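You operate a simulated robot arm through the tools that you are given. There is no shell and no other tool. Be economical: measure what you need, move in short steps, check, and stop when the job is done.

The job below is to be done with a simulated robot arm. You get a single attempt, and the scene is never put back.

Task
Blow the docked mould dry at 10, then 20, then 30 psi.
Fine: turn the pressure knob back to 0.

The check looks at the end state, three seconds after you hand in, the way a careful person would. Anything else that was tipped, shoved, dropped, spilled or broken makes it a failure.

Robot
A 7-joint arm with a two-finger parallel gripper, fixed in place. Base frame: the origin is at the foot of the arm, x ahead of it, y to its left, z up; the work surface is at about z = 0.864. Units: m, rad, N and s.
With the tool pointing down near the work surface it reaches from about 0.3 to 0.7 m from the base axis. Its first joint turns from -1.152 to 1.152 rad. Payload 1.57 kg.
The TCP is the grasp point between the finger pads, 0.03 m short of the fingertips. In the tool frame z runs along the fingers and y along their closing line. The gripper opens to 0.11 m. The fingers are 0.024 m wide and 0.012 m thick; the gripper's body (0.048 by 0.112 m) begins 0.078 m behind the TCP.
Orientation is told as [roll, pitch, yaw] about the base's x, y, z axes, in that order, counted from this pose: with the fingers straight down and closing along the base's y, the tool's x points along the base's -x, its y along +y and its z along -z.

Tools
- The arm moves only by the tool jog_arm. Its argument "plan" is a list of rows, each a list of 7 numbers: the shift along the tool's x, y, z in units of 20 mm (1.0 is 20 mm), then the turn, a rotation vector about the tool's x, y, z in units of 5 degrees (1.0 is 5 degrees), then the opening in per cent of the stroke, from 0 (shut) to 100 (fully open). In form: [[tx, ty, tz, rx, ry, rz, jaw], ...]. A call has 1 to 10 rows; each row shifts and turns the commanded pose from where the row before left it, along the tool's axes as they then stand. A call with a number of a shift or a turn outside -1 to 1 is refused whole. Each row takes 0.2 s and may step no farther than 0.05 m and 0.15 rad from the row before; otherwise, or with a gripper value out of range, the whole call is refused. A pose out of reach is approached as far as the arm can. The call stops where the force on the tool passes 40 N (or 10 N more than at its start, if that is more) or the arm is blocked; 0.2 s more then pass. Each finger travels about 0.108 m/s and halts on what it meets, pressing with about 35 N; the grip force reading is that of the motor and also rises with nothing between the fingers. The clock runs only during rows and for 0.2 s after the last one: add rows that do not move to give the fingers time. It gives the time, the measured TCP pose, the force on the tool (base axes), the opening and the grip force at its end, in the units of the frame above (readings bear some noise), and new pictures: "views" is both (left out), scene, wrist or none.
- Cameras (640 x 400 px; columns grow to the right, rows downward): "scene" is fixed at [0.1593, -0.3857, 1.4113]; the picture's right is [0.82, -0.57, 0.00], its down [-0.29, -0.42, -0.86] and it looks along [0.49, 0.71, -0.51] (base axes); focal length 342 px, centre (320, 200). "wrist" rides on the gripper at [0.07, 0.016, -0.141] in the tool frame; the picture's right is [-0.23, 0.97, 0.00], its down [-0.85, -0.20, -0.48] and it looks along [-0.47, -0.11, 0.88] (tool axes); focal length 222 px, centre (320, 200). There is no depth. A picture from a camera that has moved, and an enlarged one, comes with that camera's place and axes in the base frame and with its lens.
- enlarge(camera, box): a new picture of the part [left, top, right, bottom] of that camera's present view, enlarged. It takes no simulated time.
- job_done(): hands the job in; it is judged then, once.

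Work in short steps. Places have to be worked out from the pictures, the camera data and where the tool is seen: move nearer, look again, correct. Check each grasp and each placing, and mend what went wrong. You have 120 turns and 170 pictures in all, those below and enlarged ones among them. Open the gripper and draw the arm clear of the work before you hand the job in, unless the task says otherwise; then end with one line.

The tools are called after ">>>" as name(argument=value, ...) on one line, values as JSON. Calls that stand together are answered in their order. jog_arm: Moves the arm, as the interface text tells. Its arguments: {"type":"object","properties":{"plan":{"type":"array"},"views":{"type":"string","enum":["both","scene","wrist","none"]}},"required":["plan"]} The other tools are called the same way: enlarge (camera, box) takes an enlarged picture of a part of a camera's view; job_done () hands the job in.

At the start:

```text
time_s: 0.0
eef_pos: [0.4505, 0.0485, 1.2105]
ee_rot: [0.002, 0.001, 0.001]
contact_force: [0.3, -0.1, -0.3]
opening: 0.1101
finger_force: 0.0
```

scene: 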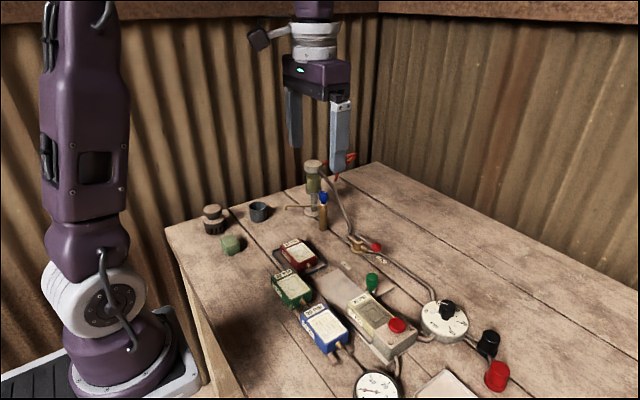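
wrist: 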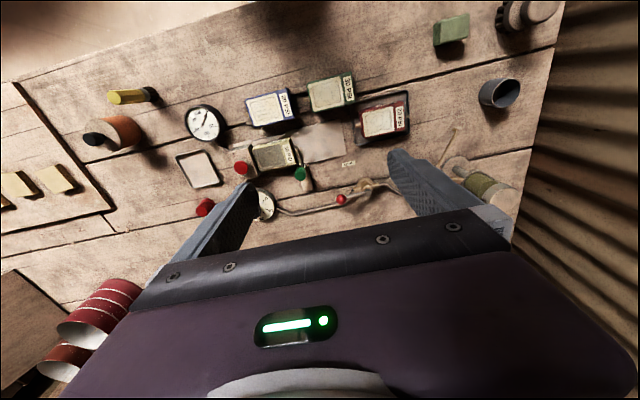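

I'll look closer at the objects before moving.

>>> enlarge(camera="scene", box=[240, 220, 400, 320])

>>> enlarge(camera="scene", box=[320, 270, 528, 400])

>>> enlarge(camera="scene", box=[190, 140, 400, 270])

>>> enlarge(camera="wrist", box=[160, 60, 440, 235])

```text
4.00 times, centred on (320, 270) of scene
camera zoom: at [0.1593, -0.3857, 1.4113], right [0.82, -0.57, 0.0], down [-0.29, -0.42, -0.86], along [0.49, 0.71, -0.51], focal length 1368 px, centre (320, -80)
```

zoom: 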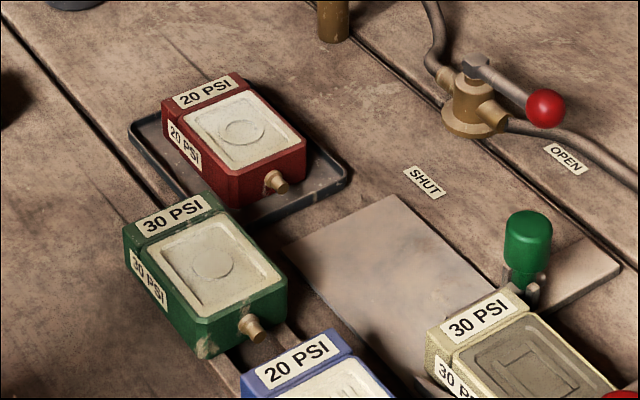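

```text
3.08 times, centred on (424, 335) of scene
camera zoom: at [0.1593, -0.3857, 1.4113], right [0.82, -0.57, 0.0], down [-0.29, -0.42, -0.86], along [0.49, 0.71, -0.51], focal length 1052 px, centre (0, -215)
```

zoom: 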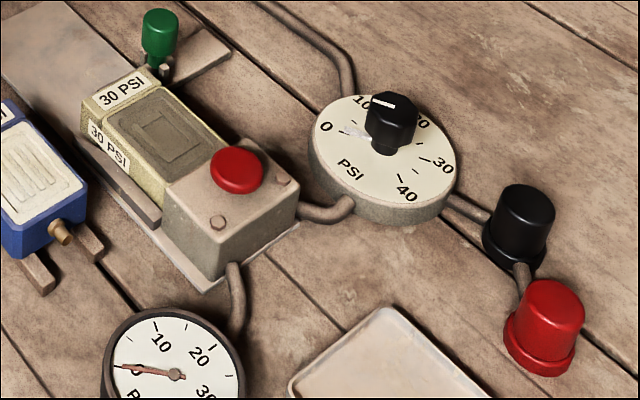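

```text
3.05 times, centred on (295, 205) of scene
camera zoom: at [0.1593, -0.3857, 1.4113], right [0.82, -0.57, 0.0], down [-0.29, -0.42, -0.86], along [0.49, 0.71, -0.51], focal length 1042 px, centre (396, 185)
```

zoom: 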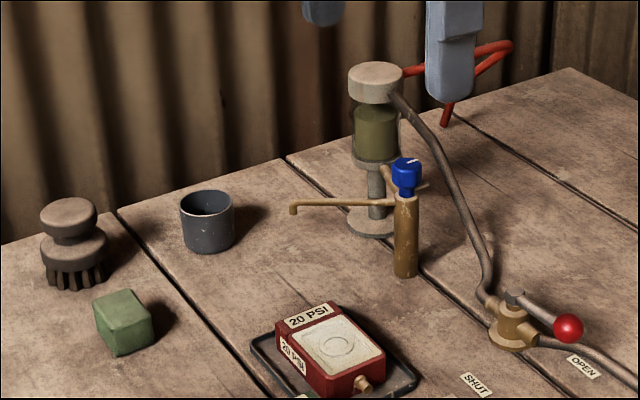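

```text
2.29 times, centred on (300, 148) of wrist
camera zoom: at [0.3805, 0.0663, 1.3513], right [0.23, 0.97, 0.0], down [0.85, -0.2, 0.48], along [0.47, -0.11, -0.88], focal length 508 px, centre (366, 320)
```

zoom: 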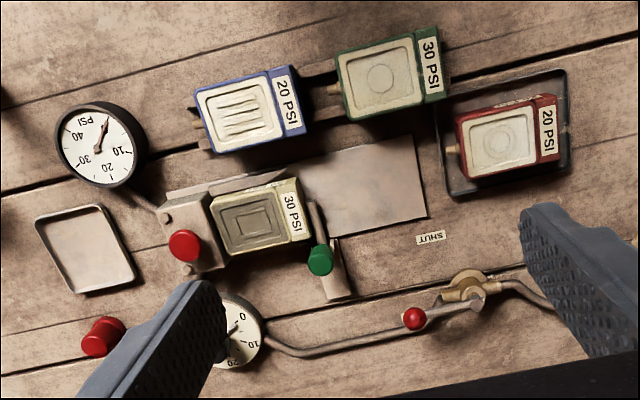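

The mould in the dock is rated 30 PSI, the supply lever seems to point to OPEN and the knob is near (0.60, -0.155). I'll bring the wrist camera over the dial and dock to inspect them.

>>> jog_arm(plan=[[-0.1, -1, 0.6, 0, 0, 0, 100], [-0.1, -1, 0.6, 0, 0, 0, 100], [-0.1, -1, 0.6, 0, 0, 0, 100], [-0.1, -1, 0.6, 0, 0, 0, 100], [-0.1, -1, 0.6, 0, 0, 0, 100], [-0.1, -1, 0.6, 0, 0, 0, 100], [-0.1, -1, 0.6, 0, 0, 0, 100], [-0.1, -1, 0.6, 0, 0, 0, 100], [-0.1, -1, 0.6, 0, 0, 0, 100]])

```text
time_s: 2.0
eef_pos: [0.468, -0.1319, 1.1022]
ee_rot: [0.0, 0.0, -0.001]
contact_force: [1.0, -0.5, -0.6]
opening: 0.11
finger_force: 0.1
camera wrist: at [0.3983, -0.1144, 1.2432], right [0.23, 0.97, 0.0], down [0.86, -0.2, 0.48], along [0.47, -0.11, -0.88], focal length 222 px, centre (320, 200)
```

scene: 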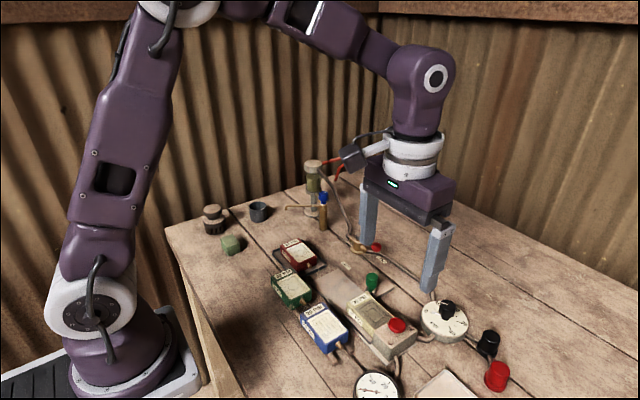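
wrist: 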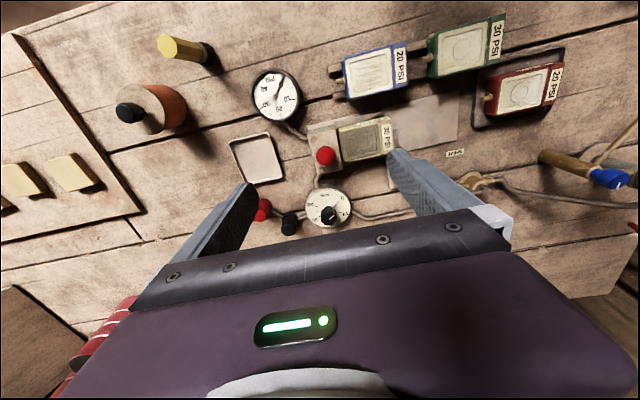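

>>> enlarge(camera="wrist", box=[240, 60, 432, 240])

>>> enlarge(camera="scene", box=[405, 285, 525, 400])

>>> enlarge(camera="scene", box=[320, 230, 440, 310])

```text
2.22 times, centred on (336, 150) of wrist
camera zoom: at [0.3983, -0.1144, 1.2432], right [0.23, 0.97, 0.0], down [0.86, -0.2, 0.48], along [0.47, -0.11, -0.88], focal length 494 px, centre (284, 311)
```

zoom: 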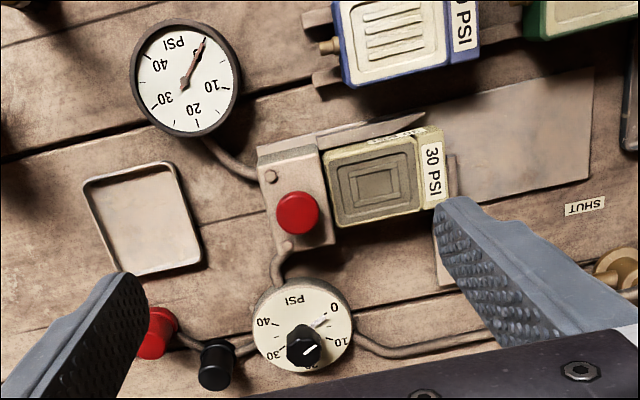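

```text
3.48 times, centred on (465, 342) of scene
camera zoom: at [0.1593, -0.3857, 1.4113], right [0.82, -0.57, 0.0], down [-0.29, -0.42, -0.86], along [0.49, 0.71, -0.51], focal length 1189 px, centre (-184, -296)
```

zoom: 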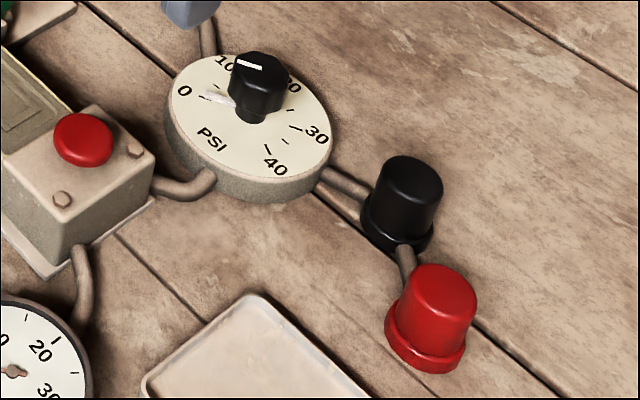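

```text
5.00 times, centred on (380, 270) of scene
camera zoom: at [0.1593, -0.3857, 1.4113], right [0.82, -0.57, 0.0], down [-0.29, -0.42, -0.86], along [0.49, 0.71, -0.51], focal length 1710 px, centre (20, -150)
```

zoom: 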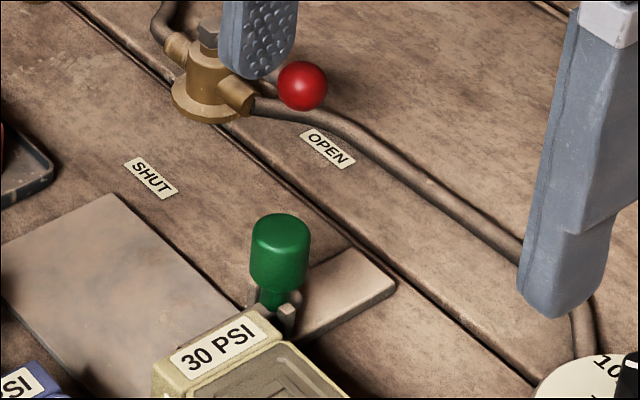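

The knob points at 0, with values rising clockwise seen from above. Supply lever lies along the pipe at OPEN. I'll move lower for a clear read of the dial and the dock.

>>> jog_arm(plan=[[-0.72, -0.2, 1, 0, 0, 0, 100], [-0.72, -0.2, 1, 0, 0, 0, 100], [-0.72, -0.2, 1, 0, 0, 0, 100], [-0.72, -0.2, 1, 0, 0, 0, 100], [-0.72, -0.2, 1, 0, 0, 0, 100]], views="none")

>>> enlarge(camera="wrist", box=[250, 120, 410, 240])

>>> enlarge(camera="wrist", box=[200, 0, 480, 175])

```text
time_s: 3.2
eef_pos: [0.5402, -0.152, 1.0028]
ee_rot: [0.0, -0.001, -0.001]
contact_force: [1.0, 0.2, 1.0]
opening: 0.1097
finger_force: 0.0
```

```text
3.33 times, centred on (330, 180) of wrist
camera zoom: at [0.4703, -0.1342, 1.1436], right [0.23, 0.97, 0.0], down [0.85, -0.2, 0.48], along [0.47, -0.11, -0.88], focal length 740 px, centre (287, 267)
```

zoom: 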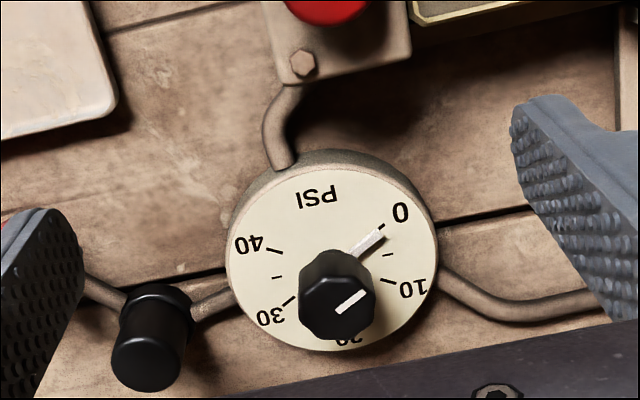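

```text
2.29 times, centred on (340, 88) of wrist
camera zoom: at [0.4703, -0.1342, 1.1436], right [0.23, 0.97, 0.0], down [0.85, -0.2, 0.48], along [0.47, -0.11, -0.88], focal length 508 px, centre (274, 457)
```

zoom: 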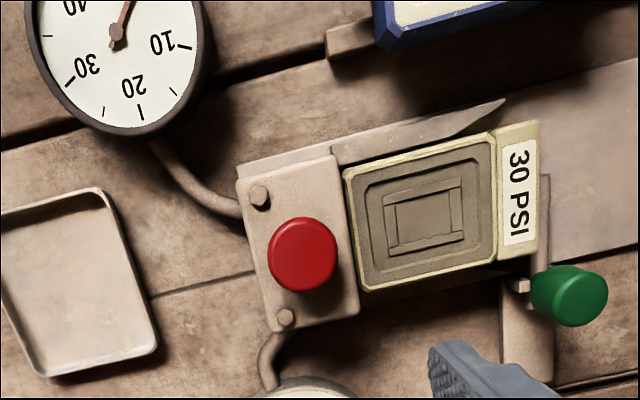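

The dial ticks work out at 60° per 10 psi (0 at +120°, 10 at +60°, 20 straight ahead, 30 at -60°), centre about (0.610, -0.149). I'll go above the knob, line the jaws up with the pointer and half close them.

>>> jog_arm(plan=[[-0.875, 0.0375, 0, 0, 0, 0, 55], [-0.875, 0.0375, 0, 0, 0, 0, 55], [-0.875, 0.0375, 0, 0, 0, 0, 55], [-0.875, 0.0375, 0, 0, 0, 0, 55], [0, 0, 0, 0, 0, -1, 55], [0, 0, 0, 0, 0, -1, 55], [0, 0, 0, 0, 0, -1, 55], [0, 0, 0, 0, 0, -1, 55], [0, 0, 0, 0, 0, -1, 55], [0, 0, 0, 0, 0, -1, 55]], views="scene")

>>> enlarge(camera="scene", box=[380, 220, 540, 340])

```text
time_s: 5.4
eef_pos: [0.6107, -0.148, 1.0025]
ee_rot: [0.001, 0.0, 0.526]
contact_force: [-1.0, 0.2, -0.8]
opening: 0.0604
finger_force: 0.0
```

scene: 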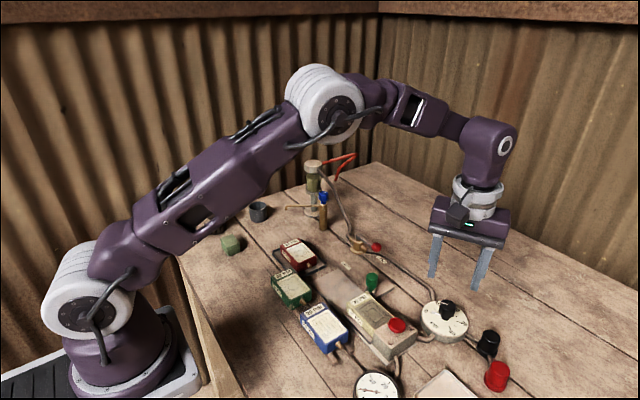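

```text
3.33 times, centred on (460, 280) of scene
camera zoom: at [0.1593, -0.3857, 1.4113], right [0.82, -0.57, 0.0], down [-0.29, -0.42, -0.86], along [0.49, 0.71, -0.51], focal length 1140 px, centre (-147, -67)
```

zoom: 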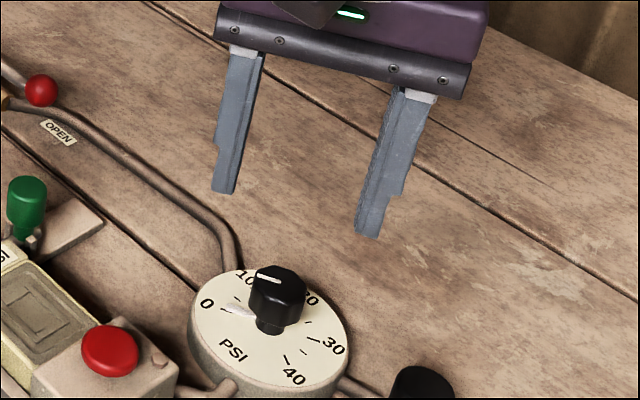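

Aligned above the knob; its top is about z 0.92. Descending until the fingertips are about 2 cm below the knob top, with the jaws still open.

>>> jog_arm(plan=[[0, 0, 0.93, 0, 0, 0, 55], [0, 0, 0.93, 0, 0, 0, 55], [0, 0, 0.93, 0, 0, 0, 55], [0, 0, 0.93, 0, 0, 0, 55]], views="none")

>>> enlarge(camera="scene", box=[380, 250, 540, 370])

```text
time_s: 6.4
eef_pos: [0.6111, -0.1493, 0.9261]
ee_rot: [0.001, 0.001, 0.525]
contact_force: [-0.4, 0.0, -0.5]
opening: 0.0603
finger_force: 0.1
```

```text
3.33 times, centred on (460, 310) of scene
camera zoom: at [0.1593, -0.3857, 1.4113], right [0.82, -0.57, 0.0], down [-0.29, -0.42, -0.86], along [0.49, 0.71, -0.51], focal length 1140 px, centre (-147, -167)
```

zoom: 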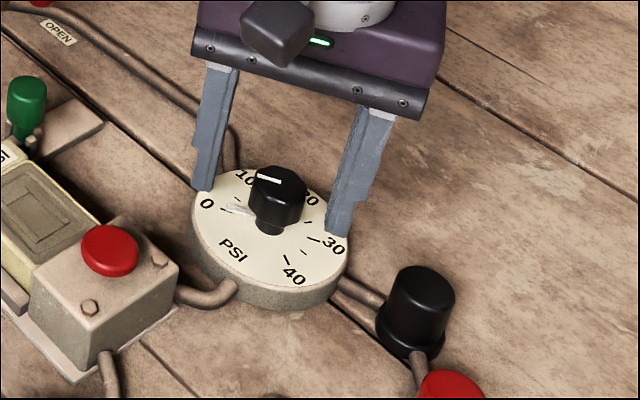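

The jaws straddle the knob symmetrically. Closing on it.

>>> jog_arm(plan=[[0, 0, 0, 0, 0, 0, 15], [0, 0, 0, 0, 0, 0, 15], [0, 0, 0, 0, 0, 0, 15]], views="none")

>>> enlarge(camera="scene", box=[340, 250, 540, 400])

```text
time_s: 7.2
eef_pos: [0.6114, -0.1496, 0.9276]
ee_rot: [-0.001, -0.001, 0.523]
contact_force: [8.6, -19.0, -6.1]
opening: 0.0349
finger_force: 10.4
```

```text
2.67 times, centred on (440, 325) of scene
camera zoom: at [0.1597, -0.3862, 1.4111], right [0.82, -0.57, 0.0], down [-0.29, -0.42, -0.86], along [0.49, 0.71, -0.51], focal length 912 px, centre (0, -133)
```

zoom: 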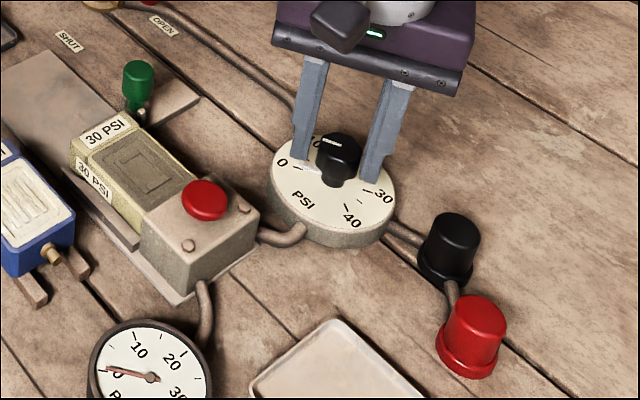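

Only the right-hand jaw touches (about 3 mm off-centre). I'll reopen slightly, shift 3.5 mm along the closing line toward it and close again.

>>> jog_arm(plan=[[0, 0, 0, 0, 0, 0, 45], [0, -0.175, 0, 0, 0, 0, 45], [0, 0, 0, 0, 0, 0, 10], [0, 0, 0, 0, 0, 0, 10], [0, 0, 0, 0, 0, 0, 10]], views="none")

>>> enlarge(camera="scene", box=[400, 260, 500, 340])

```text
time_s: 8.4
eef_pos: [0.6117, -0.1508, 0.9269]
ee_rot: [-0.002, -0.002, 0.523]
contact_force: [9.8, -8.8, -4.7]
opening: 0.0295
finger_force: 39.1
```

```text
5.00 times, centred on (450, 300) of scene
camera zoom: at [0.1597, -0.386, 1.4112], right [0.82, -0.57, 0.0], down [-0.29, -0.42, -0.86], along [0.49, 0.71, -0.51], focal length 1710 px, centre (-330, -300)
```

zoom: 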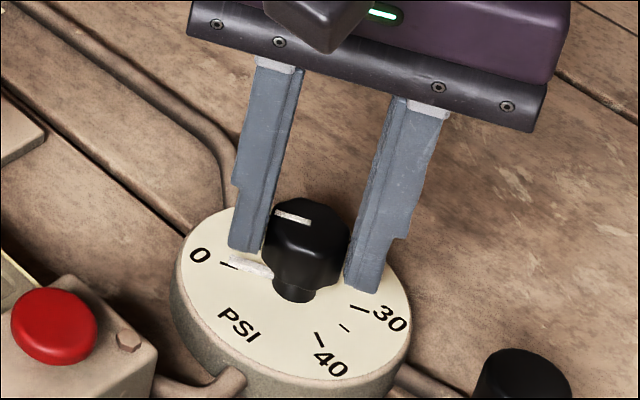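

Firm grip on the knob. Turning it clockwise 50°, then I'll check the pointer and gauge.

>>> jog_arm(plan=[[0, 0, 0, 0, 0, 1, 10], [0, 0, 0, 0, 0, 1, 10], [0, 0, 0, 0, 0, 1, 10], [0, 0, 0, 0, 0, 1, 10], [0, 0, 0, 0, 0, 1, 10], [0, 0, 0, 0, 0, 1, 10], [0, 0, 0, 0, 0, 1, 10], [0, 0, 0, 0, 0, 1, 10], [0, 0, 0, 0, 0, 1, 10], [0, 0, 0, 0, 0, 1, 10]], views="none")

>>> enlarge(camera="scene", box=[340, 250, 540, 400])

>>> enlarge(camera="wrist", box=[180, 60, 460, 235])

```text
time_s: 10.6
eef_pos: [0.6107, -0.149, 0.9289]
ee_rot: [0.0, 0.003, -0.351]
contact_force: [2.3, 18.3, 7.2]
opening: 0.0296
finger_force: 39.1
```

```text
2.67 times, centred on (440, 325) of scene
camera zoom: at [0.1593, -0.3852, 1.4115], right [0.82, -0.57, 0.0], down [-0.29, -0.42, -0.86], along [0.49, 0.71, -0.51], focal length 912 px, centre (0, -133)
```

zoom: 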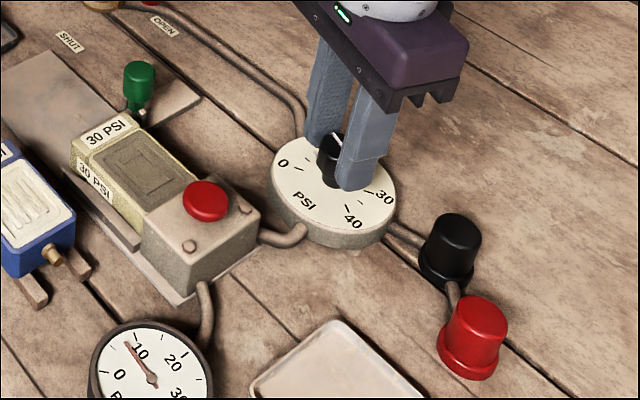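

```text
2.29 times, centred on (320, 148) of wrist
camera zoom: at [0.5522, -0.109, 1.069], right [0.55, 0.84, 0.0], down [0.73, -0.48, 0.48], along [0.4, -0.26, -0.88], focal length 508 px, centre (320, 320)
```

zoom: 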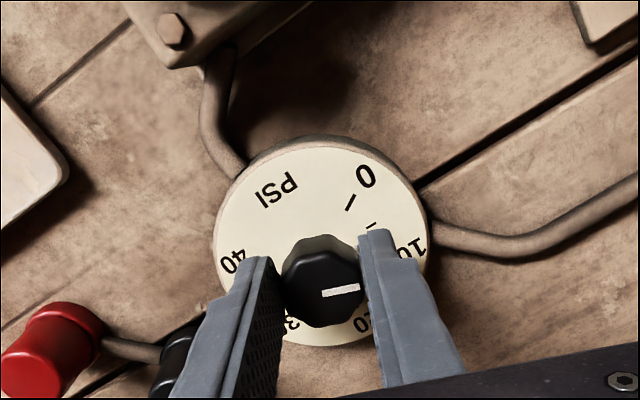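

The gauge follows the knob (about 8 psi). Turning the last 10° to reach 10.

>>> jog_arm(plan=[[0, 0, 0, 0, 0, 1, 10], [0, 0, 0, 0, 0, 1, 10], [0, 0, 0, 0, 0, 0, 10]], views="none")

>>> enlarge(camera="scene", box=[340, 310, 460, 400])

```text
time_s: 11.4
eef_pos: [0.6115, -0.1498, 0.9271]
ee_rot: [0.002, 0.001, -0.523]
contact_force: [7.3, 28.9, 3.3]
opening: 0.0296
finger_force: 38.6
```

```text
4.44 times, centred on (400, 355) of scene
camera zoom: at [0.1595, -0.3849, 1.4115], right [0.82, -0.57, 0.0], down [-0.29, -0.42, -0.86], along [0.49, 0.71, -0.51], focal length 1520 px, centre (-36, -489)
```

zoom: 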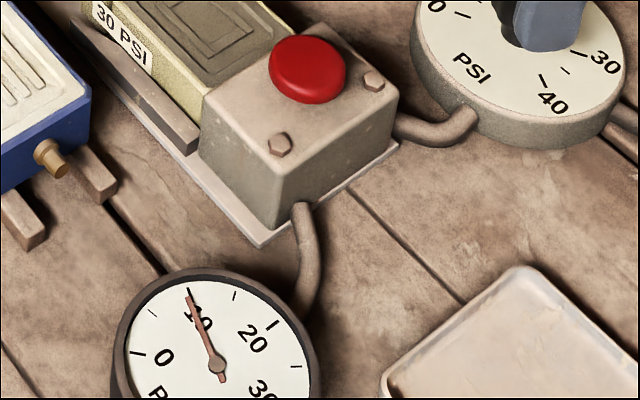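

Gauge is on 10. Releasing the knob, rising and squaring up the tool.

>>> jog_arm(plan=[[0, 0, 0, 0, 0, 0, 55], [0, 0, -0.2, 0, 0, 0, 55], [0, 0, -1, 0, 0, 0, 55], [0, 0, -1, 0, 0, 0, 55], [0, 0, -1, 0, 0, -1, 30], [0, 0, -1, 0, 0, -1, 0], [0, 0, 0, 0, 0, -1, 0], [0, 0, 0, 0, 0, -1, 0], [0, 0, 0, 0, 0, -1, 0], [0, 0, 0, 0, 0, -1, 0]], views="none")

>>> enlarge(camera="scene", box=[340, 260, 520, 400])

```text
time_s: 13.6
eef_pos: [0.6117, -0.1508, 1.0119]
ee_rot: [0.0, 0.001, 0.0]
contact_force: [0.1, 1.1, 1.0]
opening: 0.0
finger_force: 20.7
```

```text
2.86 times, centred on (430, 330) of scene
camera zoom: at [0.1593, -0.3857, 1.4113], right [0.82, -0.57, 0.0], down [-0.29, -0.42, -0.86], along [0.49, 0.71, -0.51], focal length 977 px, centre (6, -171)
```

zoom: 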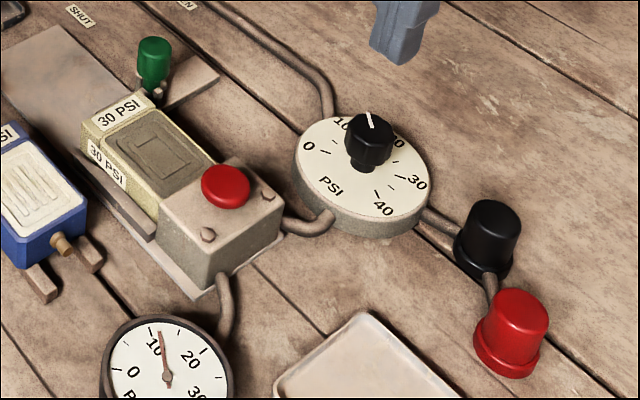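

The needle seems slightly past 10; I'll look closer before blowing.

>>> enlarge(camera="scene", box=[345, 360, 409, 400])

>>> enlarge(camera="scene", box=[412, 280, 476, 340])

```text
10.00 times, centred on (377, 380) of scene
camera zoom: at [0.1593, -0.3857, 1.4113], right [0.82, -0.57, 0.0], down [-0.29, -0.42, -0.86], along [0.49, 0.71, -0.51], focal length 3419 px, centre (-250, -1600)
```

zoom: 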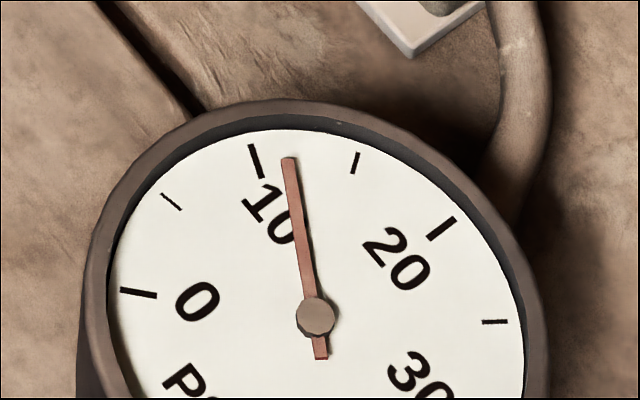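

```text
6.67 times, centred on (444, 310) of scene
camera zoom: at [0.1593, -0.3857, 1.4113], right [0.82, -0.57, 0.0], down [-0.29, -0.42, -0.86], along [0.49, 0.71, -0.51], focal length 2279 px, centre (-507, -533)
```

zoom: 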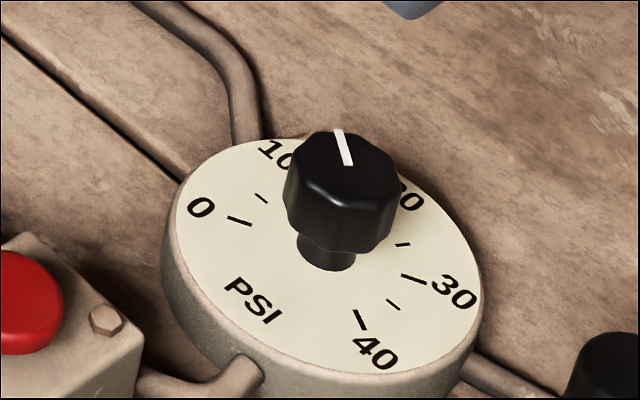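

The release nudged the knob to about 11.7 psi. The force readings place the knob centre at about (0.613, -0.1505); I'll re-centre, regrip with the jaws along the pointer (about 50°) and bring it back.

>>> jog_arm(plan=[[-0.065, 0.015, 0, 0, 0, 1, 55], [0, 0, 0, 0, 0, 1, 55], [0, 0, 0, 0, 0, 1, 55], [0, 0, 0, 0, 0, 1, 55], [0, 0, 0, 0, 0, 1, 55], [0, 0, 0.2, 0, 0, 1, 55], [0, 0, 1, 0, 0, 1, 55], [0, 0, 1, 0, 0, 1, 55], [0, 0, 1, 0, 0, 0, 55], [0, 0, 1, 0, 0, 0, 55]], views="none")

>>> jog_arm(plan=[[0, 0, 0, 0, 0, 0, 10], [0, 0, 0, 0, 0, 0, 10], [0, 0, 0, 0, 0, 0, 10]], views="none")

>>> enlarge(camera="scene", box=[345, 360, 409, 400])

```text
time_s: 15.8
eef_pos: [0.6137, -0.1514, 0.9268]
ee_rot: [-0.002, 0.002, -0.699]
contact_force: [-0.5, -0.2, 0.5]
opening: 0.0604
finger_force: 0.0
```

```text
time_s: 16.6
eef_pos: [0.6139, -0.1503, 0.9283]
ee_rot: [0.002, -0.001, -0.699]
contact_force: [10.9, 11.1, -8.5]
opening: 0.0295
finger_force: 39.1
```

```text
10.00 times, centred on (377, 380) of scene
camera zoom: at [0.1598, -0.3855, 1.4113], right [0.82, -0.57, 0.0], down [-0.29, -0.42, -0.86], along [0.49, 0.71, -0.51], focal length 3419 px, centre (-250, -1600)
```

zoom: 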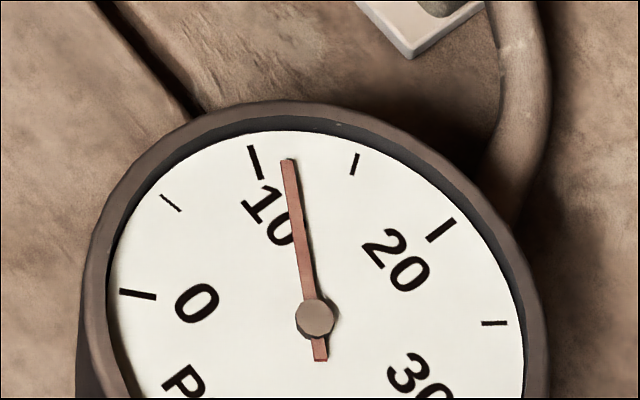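

Gripped without moving the needle. Turning back 10° and relieving the small side force.

>>> jog_arm(plan=[[0, 0.03, 0, 0, 0, -1, 10], [0, 0, 0, 0, 0, -1, 10], [0, 0, 0, 0, 0, 0, 10]], views="none")

>>> enlarge(camera="scene", box=[345, 360, 409, 400])

```text
time_s: 17.4
eef_pos: [0.6135, -0.1489, 0.9266]
ee_rot: [0.0, 0.001, -0.522]
contact_force: [16.5, 11.8, -15.2]
opening: 0.0299
finger_force: 38.8
```

```text
10.00 times, centred on (377, 380) of scene
camera zoom: at [0.16, -0.3855, 1.4113], right [0.82, -0.57, 0.0], down [-0.29, -0.42, -0.86], along [0.49, 0.71, -0.51], focal length 3419 px, centre (-250, -1600)
```

zoom: 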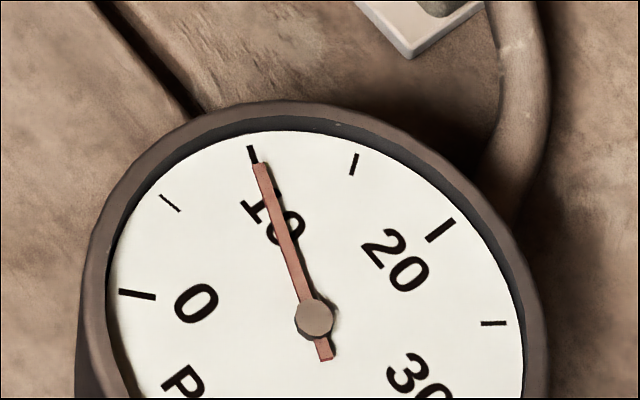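

Exactly on 10. Opening gently in steps while centring, so the knob isn't nudged.

>>> jog_arm(plan=[[0, 0.03, 0, 0, 0, 0, 25], [0, 0, 0, 0, 0, 0, 29], [0, 0, 0, 0, 0, 0, 33], [0, 0, 0, 0, 0, 0, 55], [0, 0, 0, 0, 0, 0, 55]], views="none")

>>> enlarge(camera="scene", box=[345, 360, 409, 400])

```text
time_s: 18.6
eef_pos: [0.6128, -0.1508, 0.9275]
ee_rot: [0.0, 0.0, -0.524]
contact_force: [0.0, -0.5, -0.9]
opening: 0.0606
finger_force: 0.1
```

```text
10.00 times, centred on (377, 380) of scene
camera zoom: at [0.1593, -0.3857, 1.4113], right [0.82, -0.57, 0.0], down [-0.29, -0.42, -0.86], along [0.49, 0.71, -0.51], focal length 3419 px, centre (-250, -1600)
```

zoom: 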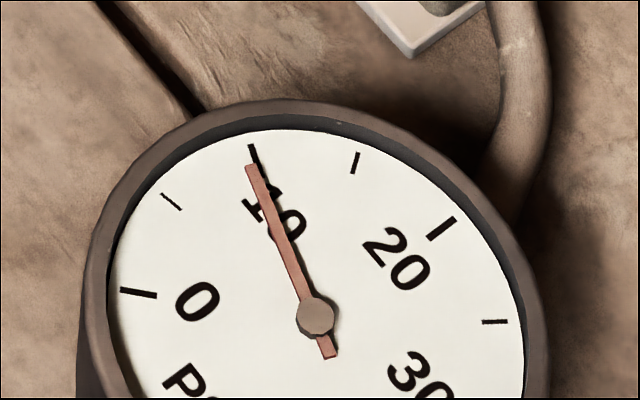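

Holding at 10. Rising clear and squaring up, then heading over the dock with a look at the buttons.

>>> jog_arm(plan=[[0, 0, -0.2, 0, 0, 0, 55], [0, 0, -1, 0, 0, 0, 55], [0, 0, -1, 0, 0, 0, 55], [0, 0, -1, 0, 0, -1, 55], [0, 0, -1, 0, 0, -1, 55], [0, 0, 0, 0, 0, -1, 30], [0, 0, 0, 0, 0, -1, 0], [0, 0, 0, 0, 0, -1, 0], [0, 0, 0, 0, 0, -1, 0]], views="none")

>>> jog_arm(plan=[[0.94, 0.18, 0, 0, 0, 0, 0], [0.94, 0.18, 0, 0, 0, 0, 0], [0.94, 0.18, 0, 0, 0, 0, 0], [0.94, 0.18, 0, 0, 0, 0, 0], [0.94, 0.18, 0, 0, 0, 0, 0], [0.94, 0.18, 0, 0, 0, 0, 0]], views="both")

>>> enlarge(camera="scene", box=[340, 260, 520, 400])

```text
time_s: 20.6
eef_pos: [0.6138, -0.149, 1.0125]
ee_rot: [0.0, 0.001, 0.001]
contact_force: [-0.2, 0.0, 0.3]
opening: 0.0001
finger_force: 21.2
```

```text
time_s: 22.0
eef_pos: [0.5014, -0.1277, 1.0113]
ee_rot: [-0.001, 0.001, 0.0]
contact_force: [0.1, 0.3, -0.2]
opening: 0.0
finger_force: 21.0
camera wrist: at [0.4306, -0.1106, 1.1522], right [0.23, 0.97, 0.0], down [0.86, -0.2, 0.48], along [0.47, -0.11, -0.88], focal length 222 px, centre (320, 200)
```

scene: 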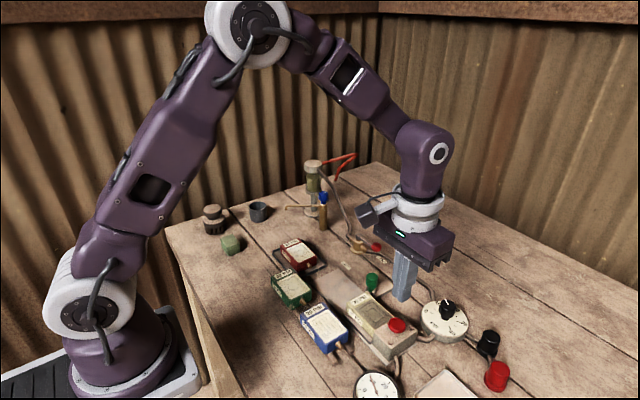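
wrist: 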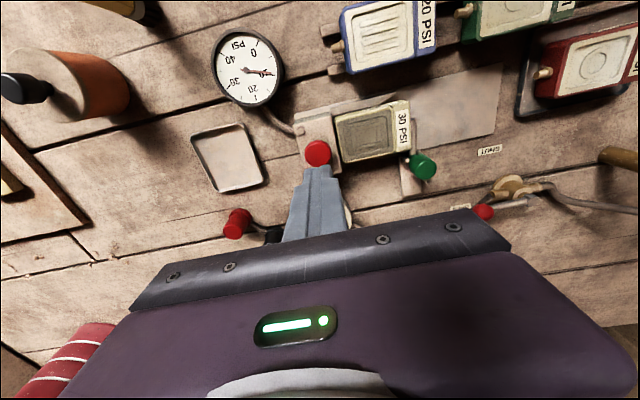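

```text
2.86 times, centred on (430, 330) of scene
camera zoom: at [0.1593, -0.3857, 1.4113], right [0.82, -0.57, 0.0], down [-0.29, -0.42, -0.86], along [0.49, 0.71, -0.51], focal length 977 px, centre (6, -171)
```

zoom: 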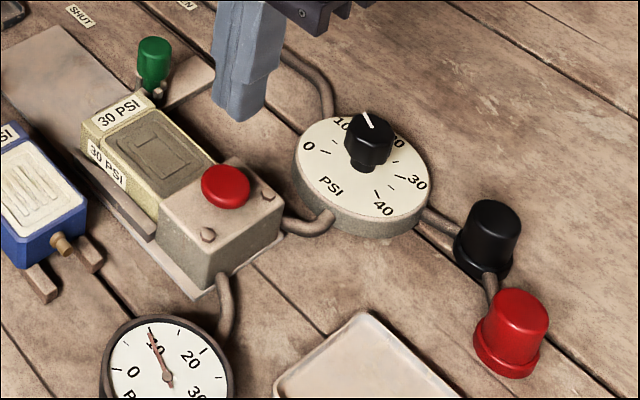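

>>> enlarge(camera="wrist", box=[280, 80, 456, 200])

>>> enlarge(camera="wrist", box=[200, 150, 360, 250])

>>> enlarge(camera="scene", box=[340, 255, 430, 325])

```text
3.33 times, centred on (368, 140) of wrist
camera zoom: at [0.4306, -0.1106, 1.1522], right [0.23, 0.97, 0.0], down [0.86, -0.2, 0.48], along [0.47, -0.11, -0.88], focal length 740 px, centre (160, 400)
```

zoom: 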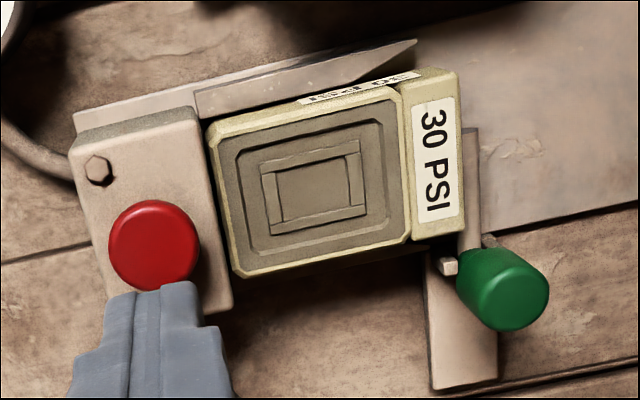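

```text
4.00 times, centred on (280, 200) of wrist
camera zoom: at [0.4306, -0.1106, 1.1522], right [0.23, 0.97, 0.0], down [0.86, -0.2, 0.48], along [0.47, -0.11, -0.88], focal length 888 px, centre (480, 200)
```

zoom: 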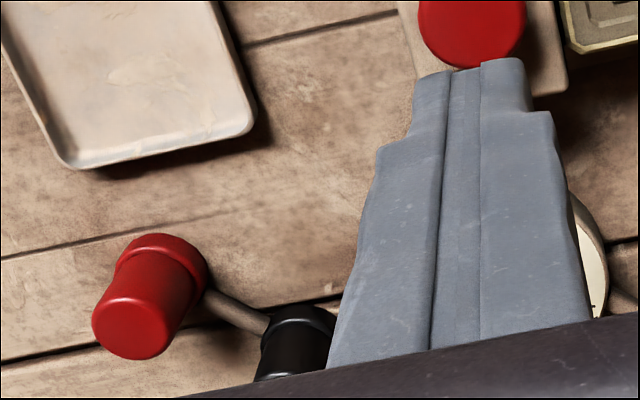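

```text
5.71 times, centred on (385, 290) of scene
camera zoom: at [0.1593, -0.3857, 1.4113], right [0.82, -0.57, 0.0], down [-0.29, -0.42, -0.86], along [0.49, 0.71, -0.51], focal length 1954 px, centre (-51, -314)
```

zoom: 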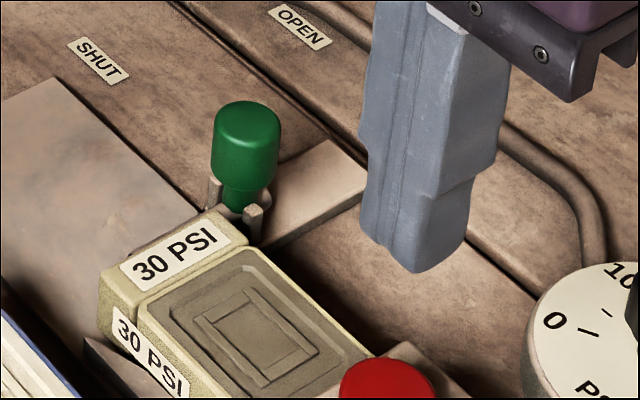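

The mould's gate is latched behind it, gauge on 10. The red button on the dock is at about (0.499, -0.129), right under the closed fingertips; I'll descend on it slowly.

>>> jog_arm(plan=[[0.1, -0.05, 1, 0, 0, 0, 0], [0, 0, 1, 0, 0, 0, 0], [0, 0, 0.7, 0, 0, 0, 0], [0, 0, 0.2, 0, 0, 0, 0], [0, 0, 0.2, 0, 0, 0, 0]], views="none")

>>> enlarge(camera="scene", box=[340, 260, 520, 400])

```text
time_s: 23.2
eef_pos: [0.4992, -0.1293, 0.9502]
ee_rot: [0.0, 0.001, 0.0]
contact_force: [0.4, -0.7, 0.3]
opening: 0.0001
finger_force: 21.3
```

```text
2.86 times, centred on (430, 330) of scene
camera zoom: at [0.1593, -0.3857, 1.4113], right [0.82, -0.57, 0.0], down [-0.29, -0.42, -0.86], along [0.49, 0.71, -0.51], focal length 977 px, centre (6, -171)
```

zoom: 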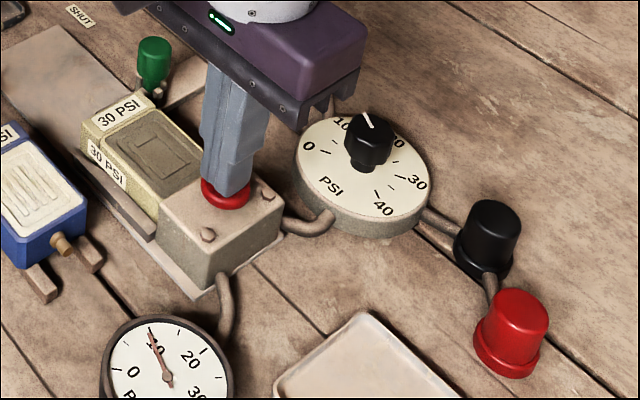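

Fingertips are just at the button. Pressing down in small steps and holding.

>>> jog_arm(plan=[[0, 0, 0.15, 0, 0, 0, 0], [0, 0, 0.15, 0, 0, 0, 0], [0, 0, 0.1, 0, 0, 0, 0], [0, 0, 0, 0, 0, 0, 0], [0, 0, 0, 0, 0, 0, 0]], views="none")

>>> enlarge(camera="scene", box=[340, 260, 520, 400])

```text
time_s: 24.4
eef_pos: [0.4994, -0.1293, 0.9416]
ee_rot: [0.001, -0.001, 0.0]
contact_force: [-1.1, 1.9, 10.8]
opening: 0.0
finger_force: 21.3
```

```text
2.86 times, centred on (430, 330) of scene
camera zoom: at [0.1591, -0.3856, 1.4113], right [0.82, -0.57, 0.0], down [-0.29, -0.42, -0.86], along [0.49, 0.71, -0.51], focal length 977 px, centre (6, -171)
```

zoom: 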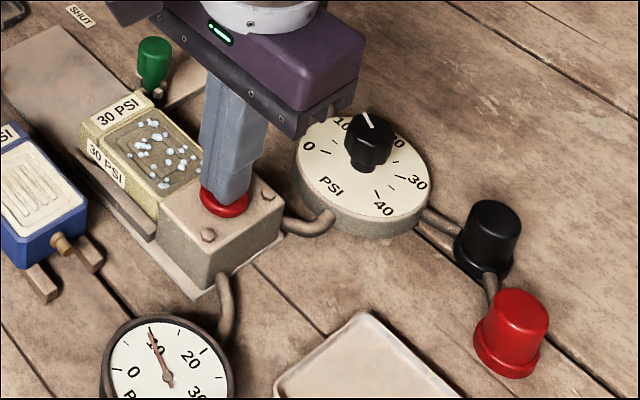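

Water droplets are coming out of the mould: this button blows. Holding it for some seconds and watching.

>>> jog_arm(plan=[[0, 0, 0, 0, 0, 0, 0], [0, 0, 0, 0, 0, 0, 0], [0, 0, 0, 0, 0, 0, 0], [0, 0, 0, 0, 0, 0, 0], [0, 0, 0, 0, 0, 0, 0], [0, 0, 0, 0, 0, 0, 0], [0, 0, 0, 0, 0, 0, 0], [0, 0, 0, 0, 0, 0, 0], [0, 0, 0, 0, 0, 0, 0], [0, 0, 0, 0, 0, 0, 0]], views="none")

>>> enlarge(camera="scene", box=[340, 270, 430, 340])

```text
time_s: 26.6
eef_pos: [0.4995, -0.129, 0.9415]
ee_rot: [0.0, 0.0, -0.001]
contact_force: [2.2, 1.6, 12.0]
opening: 0.0
finger_force: 20.9
```

```text
5.71 times, centred on (385, 305) of scene
camera zoom: at [0.1592, -0.3856, 1.4113], right [0.82, -0.57, 0.0], down [-0.29, -0.42, -0.86], along [0.49, 0.71, -0.51], focal length 1954 px, centre (-51, -400)
```

zoom: 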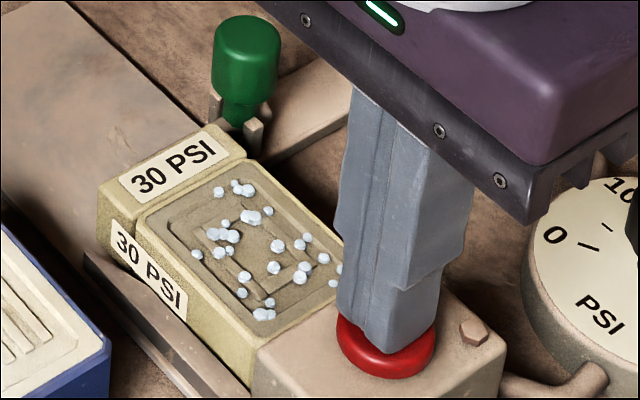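

Still blowing and the face is getting paler. Holding longer.

>>> jog_arm(plan=[[0, 0, 0, 0, 0, 0, 0], [0, 0, 0, 0, 0, 0, 0], [0, 0, 0, 0, 0, 0, 0], [0, 0, 0, 0, 0, 0, 0], [0, 0, 0, 0, 0, 0, 0], [0, 0, 0, 0, 0, 0, 0], [0, 0, 0, 0, 0, 0, 0], [0, 0, 0, 0, 0, 0, 0], [0, 0, 0, 0, 0, 0, 0], [0, 0, 0, 0, 0, 0, 0]], views="none")

>>> jog_arm(plan=[[0, 0, 0, 0, 0, 0, 0], [0, 0, 0, 0, 0, 0, 0], [0, 0, 0, 0, 0, 0, 0], [0, 0, 0, 0, 0, 0, 0], [0, 0, 0, 0, 0, 0, 0], [0, 0, 0, 0, 0, 0, 0], [0, 0, 0, 0, 0, 0, 0], [0, 0, 0, 0, 0, 0, 0], [0, 0, 0, 0, 0, 0, 0], [0, 0, 0, 0, 0, 0, 0]], views="none")

>>> enlarge(camera="scene", box=[340, 270, 430, 340])

```text
time_s: 28.8
eef_pos: [0.4995, -0.1306, 0.9437]
ee_rot: [-0.001, 0.001, -0.001]
contact_force: [3.0, 1.9, 12.7]
opening: 0.0001
finger_force: 21.3
```

```text
time_s: 31.0
eef_pos: [0.4988, -0.1287, 0.9423]
ee_rot: [0.001, 0.001, 0.001]
contact_force: [1.8, -0.1, 11.2]
opening: 0.0
finger_force: 21.6
```

```text
5.71 times, centred on (385, 305) of scene
camera zoom: at [0.1592, -0.3857, 1.4113], right [0.82, -0.57, 0.0], down [-0.29, -0.42, -0.86], along [0.49, 0.71, -0.51], focal length 1954 px, centre (-51, -400)
```

zoom: 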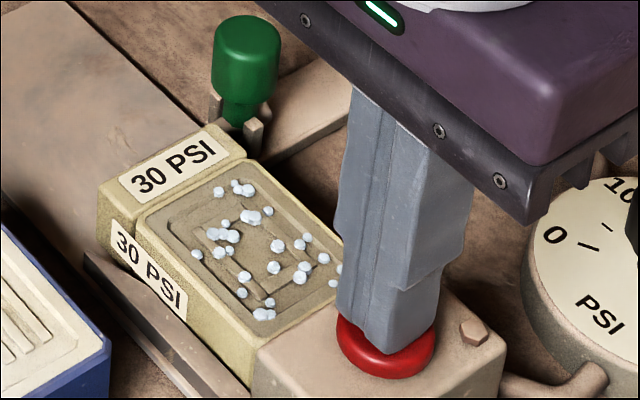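

No further change at 10 psi, so this stage is done. Releasing the button and going back over the knob with the jaws turned to +60° yaw (across the pointer).

>>> jog_arm(plan=[[0, 0, -0.5, 0, 0, 0, 0], [0, 0, -1, 0, 0, 0, 0], [0, 0, -1, 0, 0, 0, 0], [0, 0, -1, 0, 0, 0, 0], [-0.95, -0.18, 0, 0, 0, 0, 20], [-0.95, -0.18, 0, 0, 0, 0, 55], [-0.95, -0.18, 0, 0, 0, 0, 55], [-0.95, -0.18, 0, 0, 0, 0, 55], [-0.95, -0.18, 0, 0, 0, 0, 55], [-0.95, -0.18, 0, 0, 0, 0, 55]], views="none")

>>> enlarge(camera="scene", box=[340, 260, 520, 400])

>>> jog_arm(plan=[[0, 0, 0, 0, 0, -1, 55], [0, 0, 0, 0, 0, -1, 55], [0, 0, 0, 0, 0, -1, 55], [0, 0, 0, 0, 0, -1, 55], [0, 0, 0, 0, 0, -1, 55], [0, 0, 0, 0, 0, -1, 55], [0, 0, 0, 0, 0, -1, 55], [0, 0, 0, 0, 0, -1, 55], [0, 0, 0, 0, 0, -1, 55], [0, 0, 0, 0, 0, -1, 55]], views="none")

```text
time_s: 33.2
eef_pos: [0.6114, -0.1503, 1.0116]
ee_rot: [0.001, -0.001, 0.0]
contact_force: [0.1, 0.4, -0.6]
opening: 0.0603
finger_force: 0.1
```

```text
2.86 times, centred on (430, 330) of scene
camera zoom: at [0.1593, -0.3857, 1.4113], right [0.82, -0.57, 0.0], down [-0.29, -0.42, -0.86], along [0.49, 0.71, -0.51], focal length 977 px, centre (6, -171)
```

zoom: 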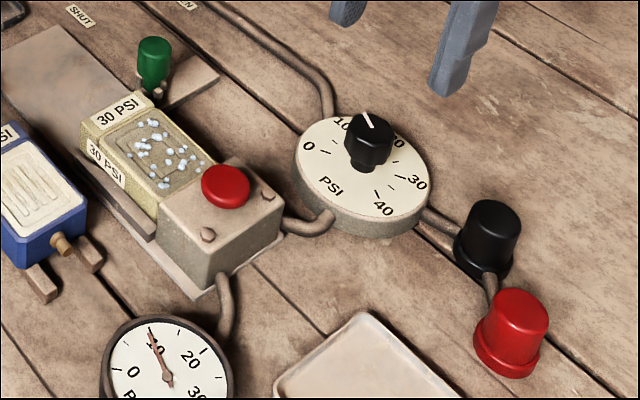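

```text
time_s: 35.4
eef_pos: [0.612, -0.1512, 1.0105]
ee_rot: [-0.001, -0.001, 0.875]
contact_force: [0.5, 0.7, 0.3]
opening: 0.0605
finger_force: 0.0
```

The dial still reads 10 with the button released. Two more turn steps, a 1 mm correction, then descend and grip.

>>> jog_arm(plan=[[0, 0, 0, 0, 0, -1, 55], [0, 0, 0, 0, 0, -1, 55], [-0.063, -0.01, 0.2, 0, 0, 0, 55], [0, 0, 1, 0, 0, 0, 55], [0, 0, 1, 0, 0, 0, 55], [0, 0, 1, 0, 0, 0, 55], [0, 0, 1, 0, 0, 0, 55]], views="none")

>>> jog_arm(plan=[[0, 0, 0, 0, 0, 0, 10], [0, 0, 0, 0, 0, 0, 10], [0, 0, 0, 0, 0, 0, 10]], views="none")

>>> enlarge(camera="scene", box=[340, 260, 520, 400])

```text
time_s: 37.0
eef_pos: [0.6133, -0.15, 0.9274]
ee_rot: [0.001, -0.001, 1.046]
contact_force: [-0.4, 0.3, 0.7]
opening: 0.0606
finger_force: 0.1
```

```text
time_s: 37.8
eef_pos: [0.6146, -0.1508, 0.9274]
ee_rot: [0.0, 0.002, 1.048]
contact_force: [13.7, -7.2, -8.1]
opening: 0.0295
finger_force: 39.1
```

```text
2.86 times, centred on (430, 330) of scene
camera zoom: at [0.1599, -0.3859, 1.4112], right [0.82, -0.57, 0.0], down [-0.29, -0.42, -0.86], along [0.49, 0.71, -0.51], focal length 977 px, centre (6, -171)
```

zoom: 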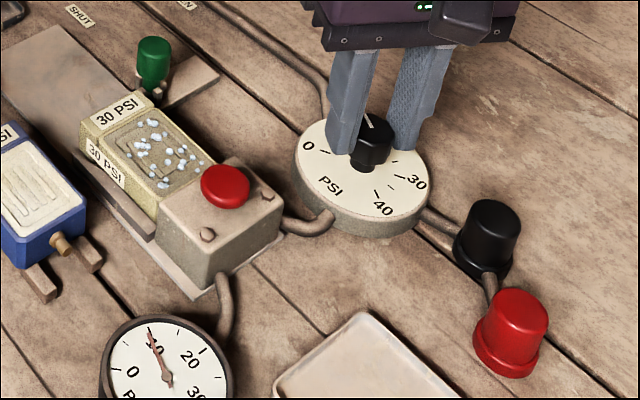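

Gripped, needle still at 10. Easing the side force and turning 60° clockwise toward 20.

>>> jog_arm(plan=[[0, -0.03, 0, 0, 0, 1, 10], [0, 0, 0, 0, 0, 1, 10], [0, 0, 0, 0, 0, 1, 10], [0, 0, 0, 0, 0, 1, 10], [0, 0, 0, 0, 0, 1, 10], [0, 0, 0, 0, 0, 1, 10], [0, 0, 0, 0, 0, 1, 10], [0, 0, 0, 0, 0, 1, 10], [0, 0, 0, 0, 0, 1, 10], [0, 0, 0, 0, 0, 1, 10]], views="none")

>>> jog_arm(plan=[[0, 0, 0, 0, 0, 1, 10], [0, 0, 0, 0, 0, 1, 10], [0, 0, 0, 0, 0, 0, 10]], views="none")

>>> enlarge(camera="scene", box=[345, 360, 409, 400])

```text
time_s: 40.0
eef_pos: [0.6145, -0.1511, 0.9277]
ee_rot: [-0.001, 0.001, 0.174]
contact_force: [16.5, -6.2, -10.3]
opening: 0.0295
finger_force: 39.2
```

```text
time_s: 40.8
eef_pos: [0.6149, -0.1492, 0.9269]
ee_rot: [-0.001, 0.001, 0.0]
contact_force: [14.4, -0.3, -7.2]
opening: 0.0297
finger_force: 39.1
```

```text
10.00 times, centred on (377, 380) of scene
camera zoom: at [0.1598, -0.3858, 1.4112], right [0.82, -0.57, 0.0], down [-0.29, -0.42, -0.86], along [0.49, 0.71, -0.51], focal length 3419 px, centre (-250, -1600)
```

zoom: 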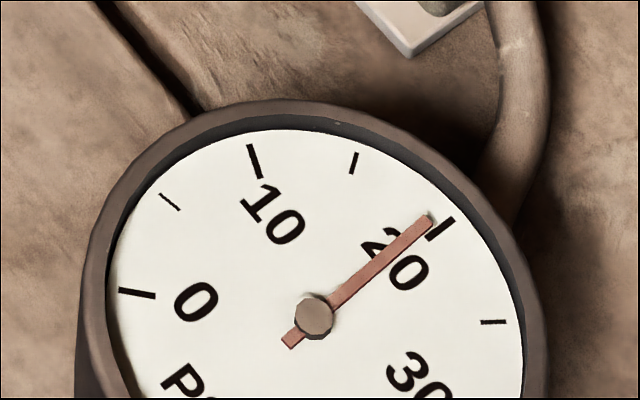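

About 19.6. Adding 2° and then releasing gently.

>>> jog_arm(plan=[[-0.03, 0, 0, 0, 0, 0.4, 10], [0, 0, 0, 0, 0, 0, 10], [0, 0, 0, 0, 0, 0, 25], [0, 0, 0, 0, 0, 0, 29], [0, 0, 0, 0, 0, 0, 33], [0, 0, 0, 0, 0, 0, 55], [0, 0, 0, 0, 0, 0, 55]], views="none")

>>> enlarge(camera="scene", box=[345, 360, 409, 400])

```text
time_s: 42.4
eef_pos: [0.6146, -0.1499, 0.927]
ee_rot: [-0.001, -0.001, -0.035]
contact_force: [0.6, -0.3, 1.5]
opening: 0.0604
finger_force: 0.0
```

```text
10.00 times, centred on (377, 380) of scene
camera zoom: at [0.1593, -0.3857, 1.4113], right [0.82, -0.57, 0.0], down [-0.29, -0.42, -0.86], along [0.49, 0.71, -0.51], focal length 3419 px, centre (-250, -1600)
```

zoom: 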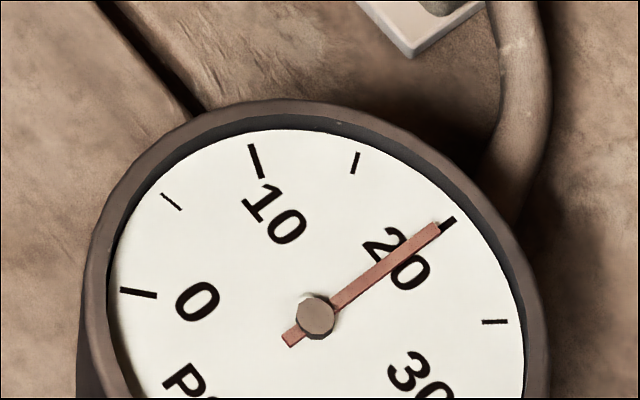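

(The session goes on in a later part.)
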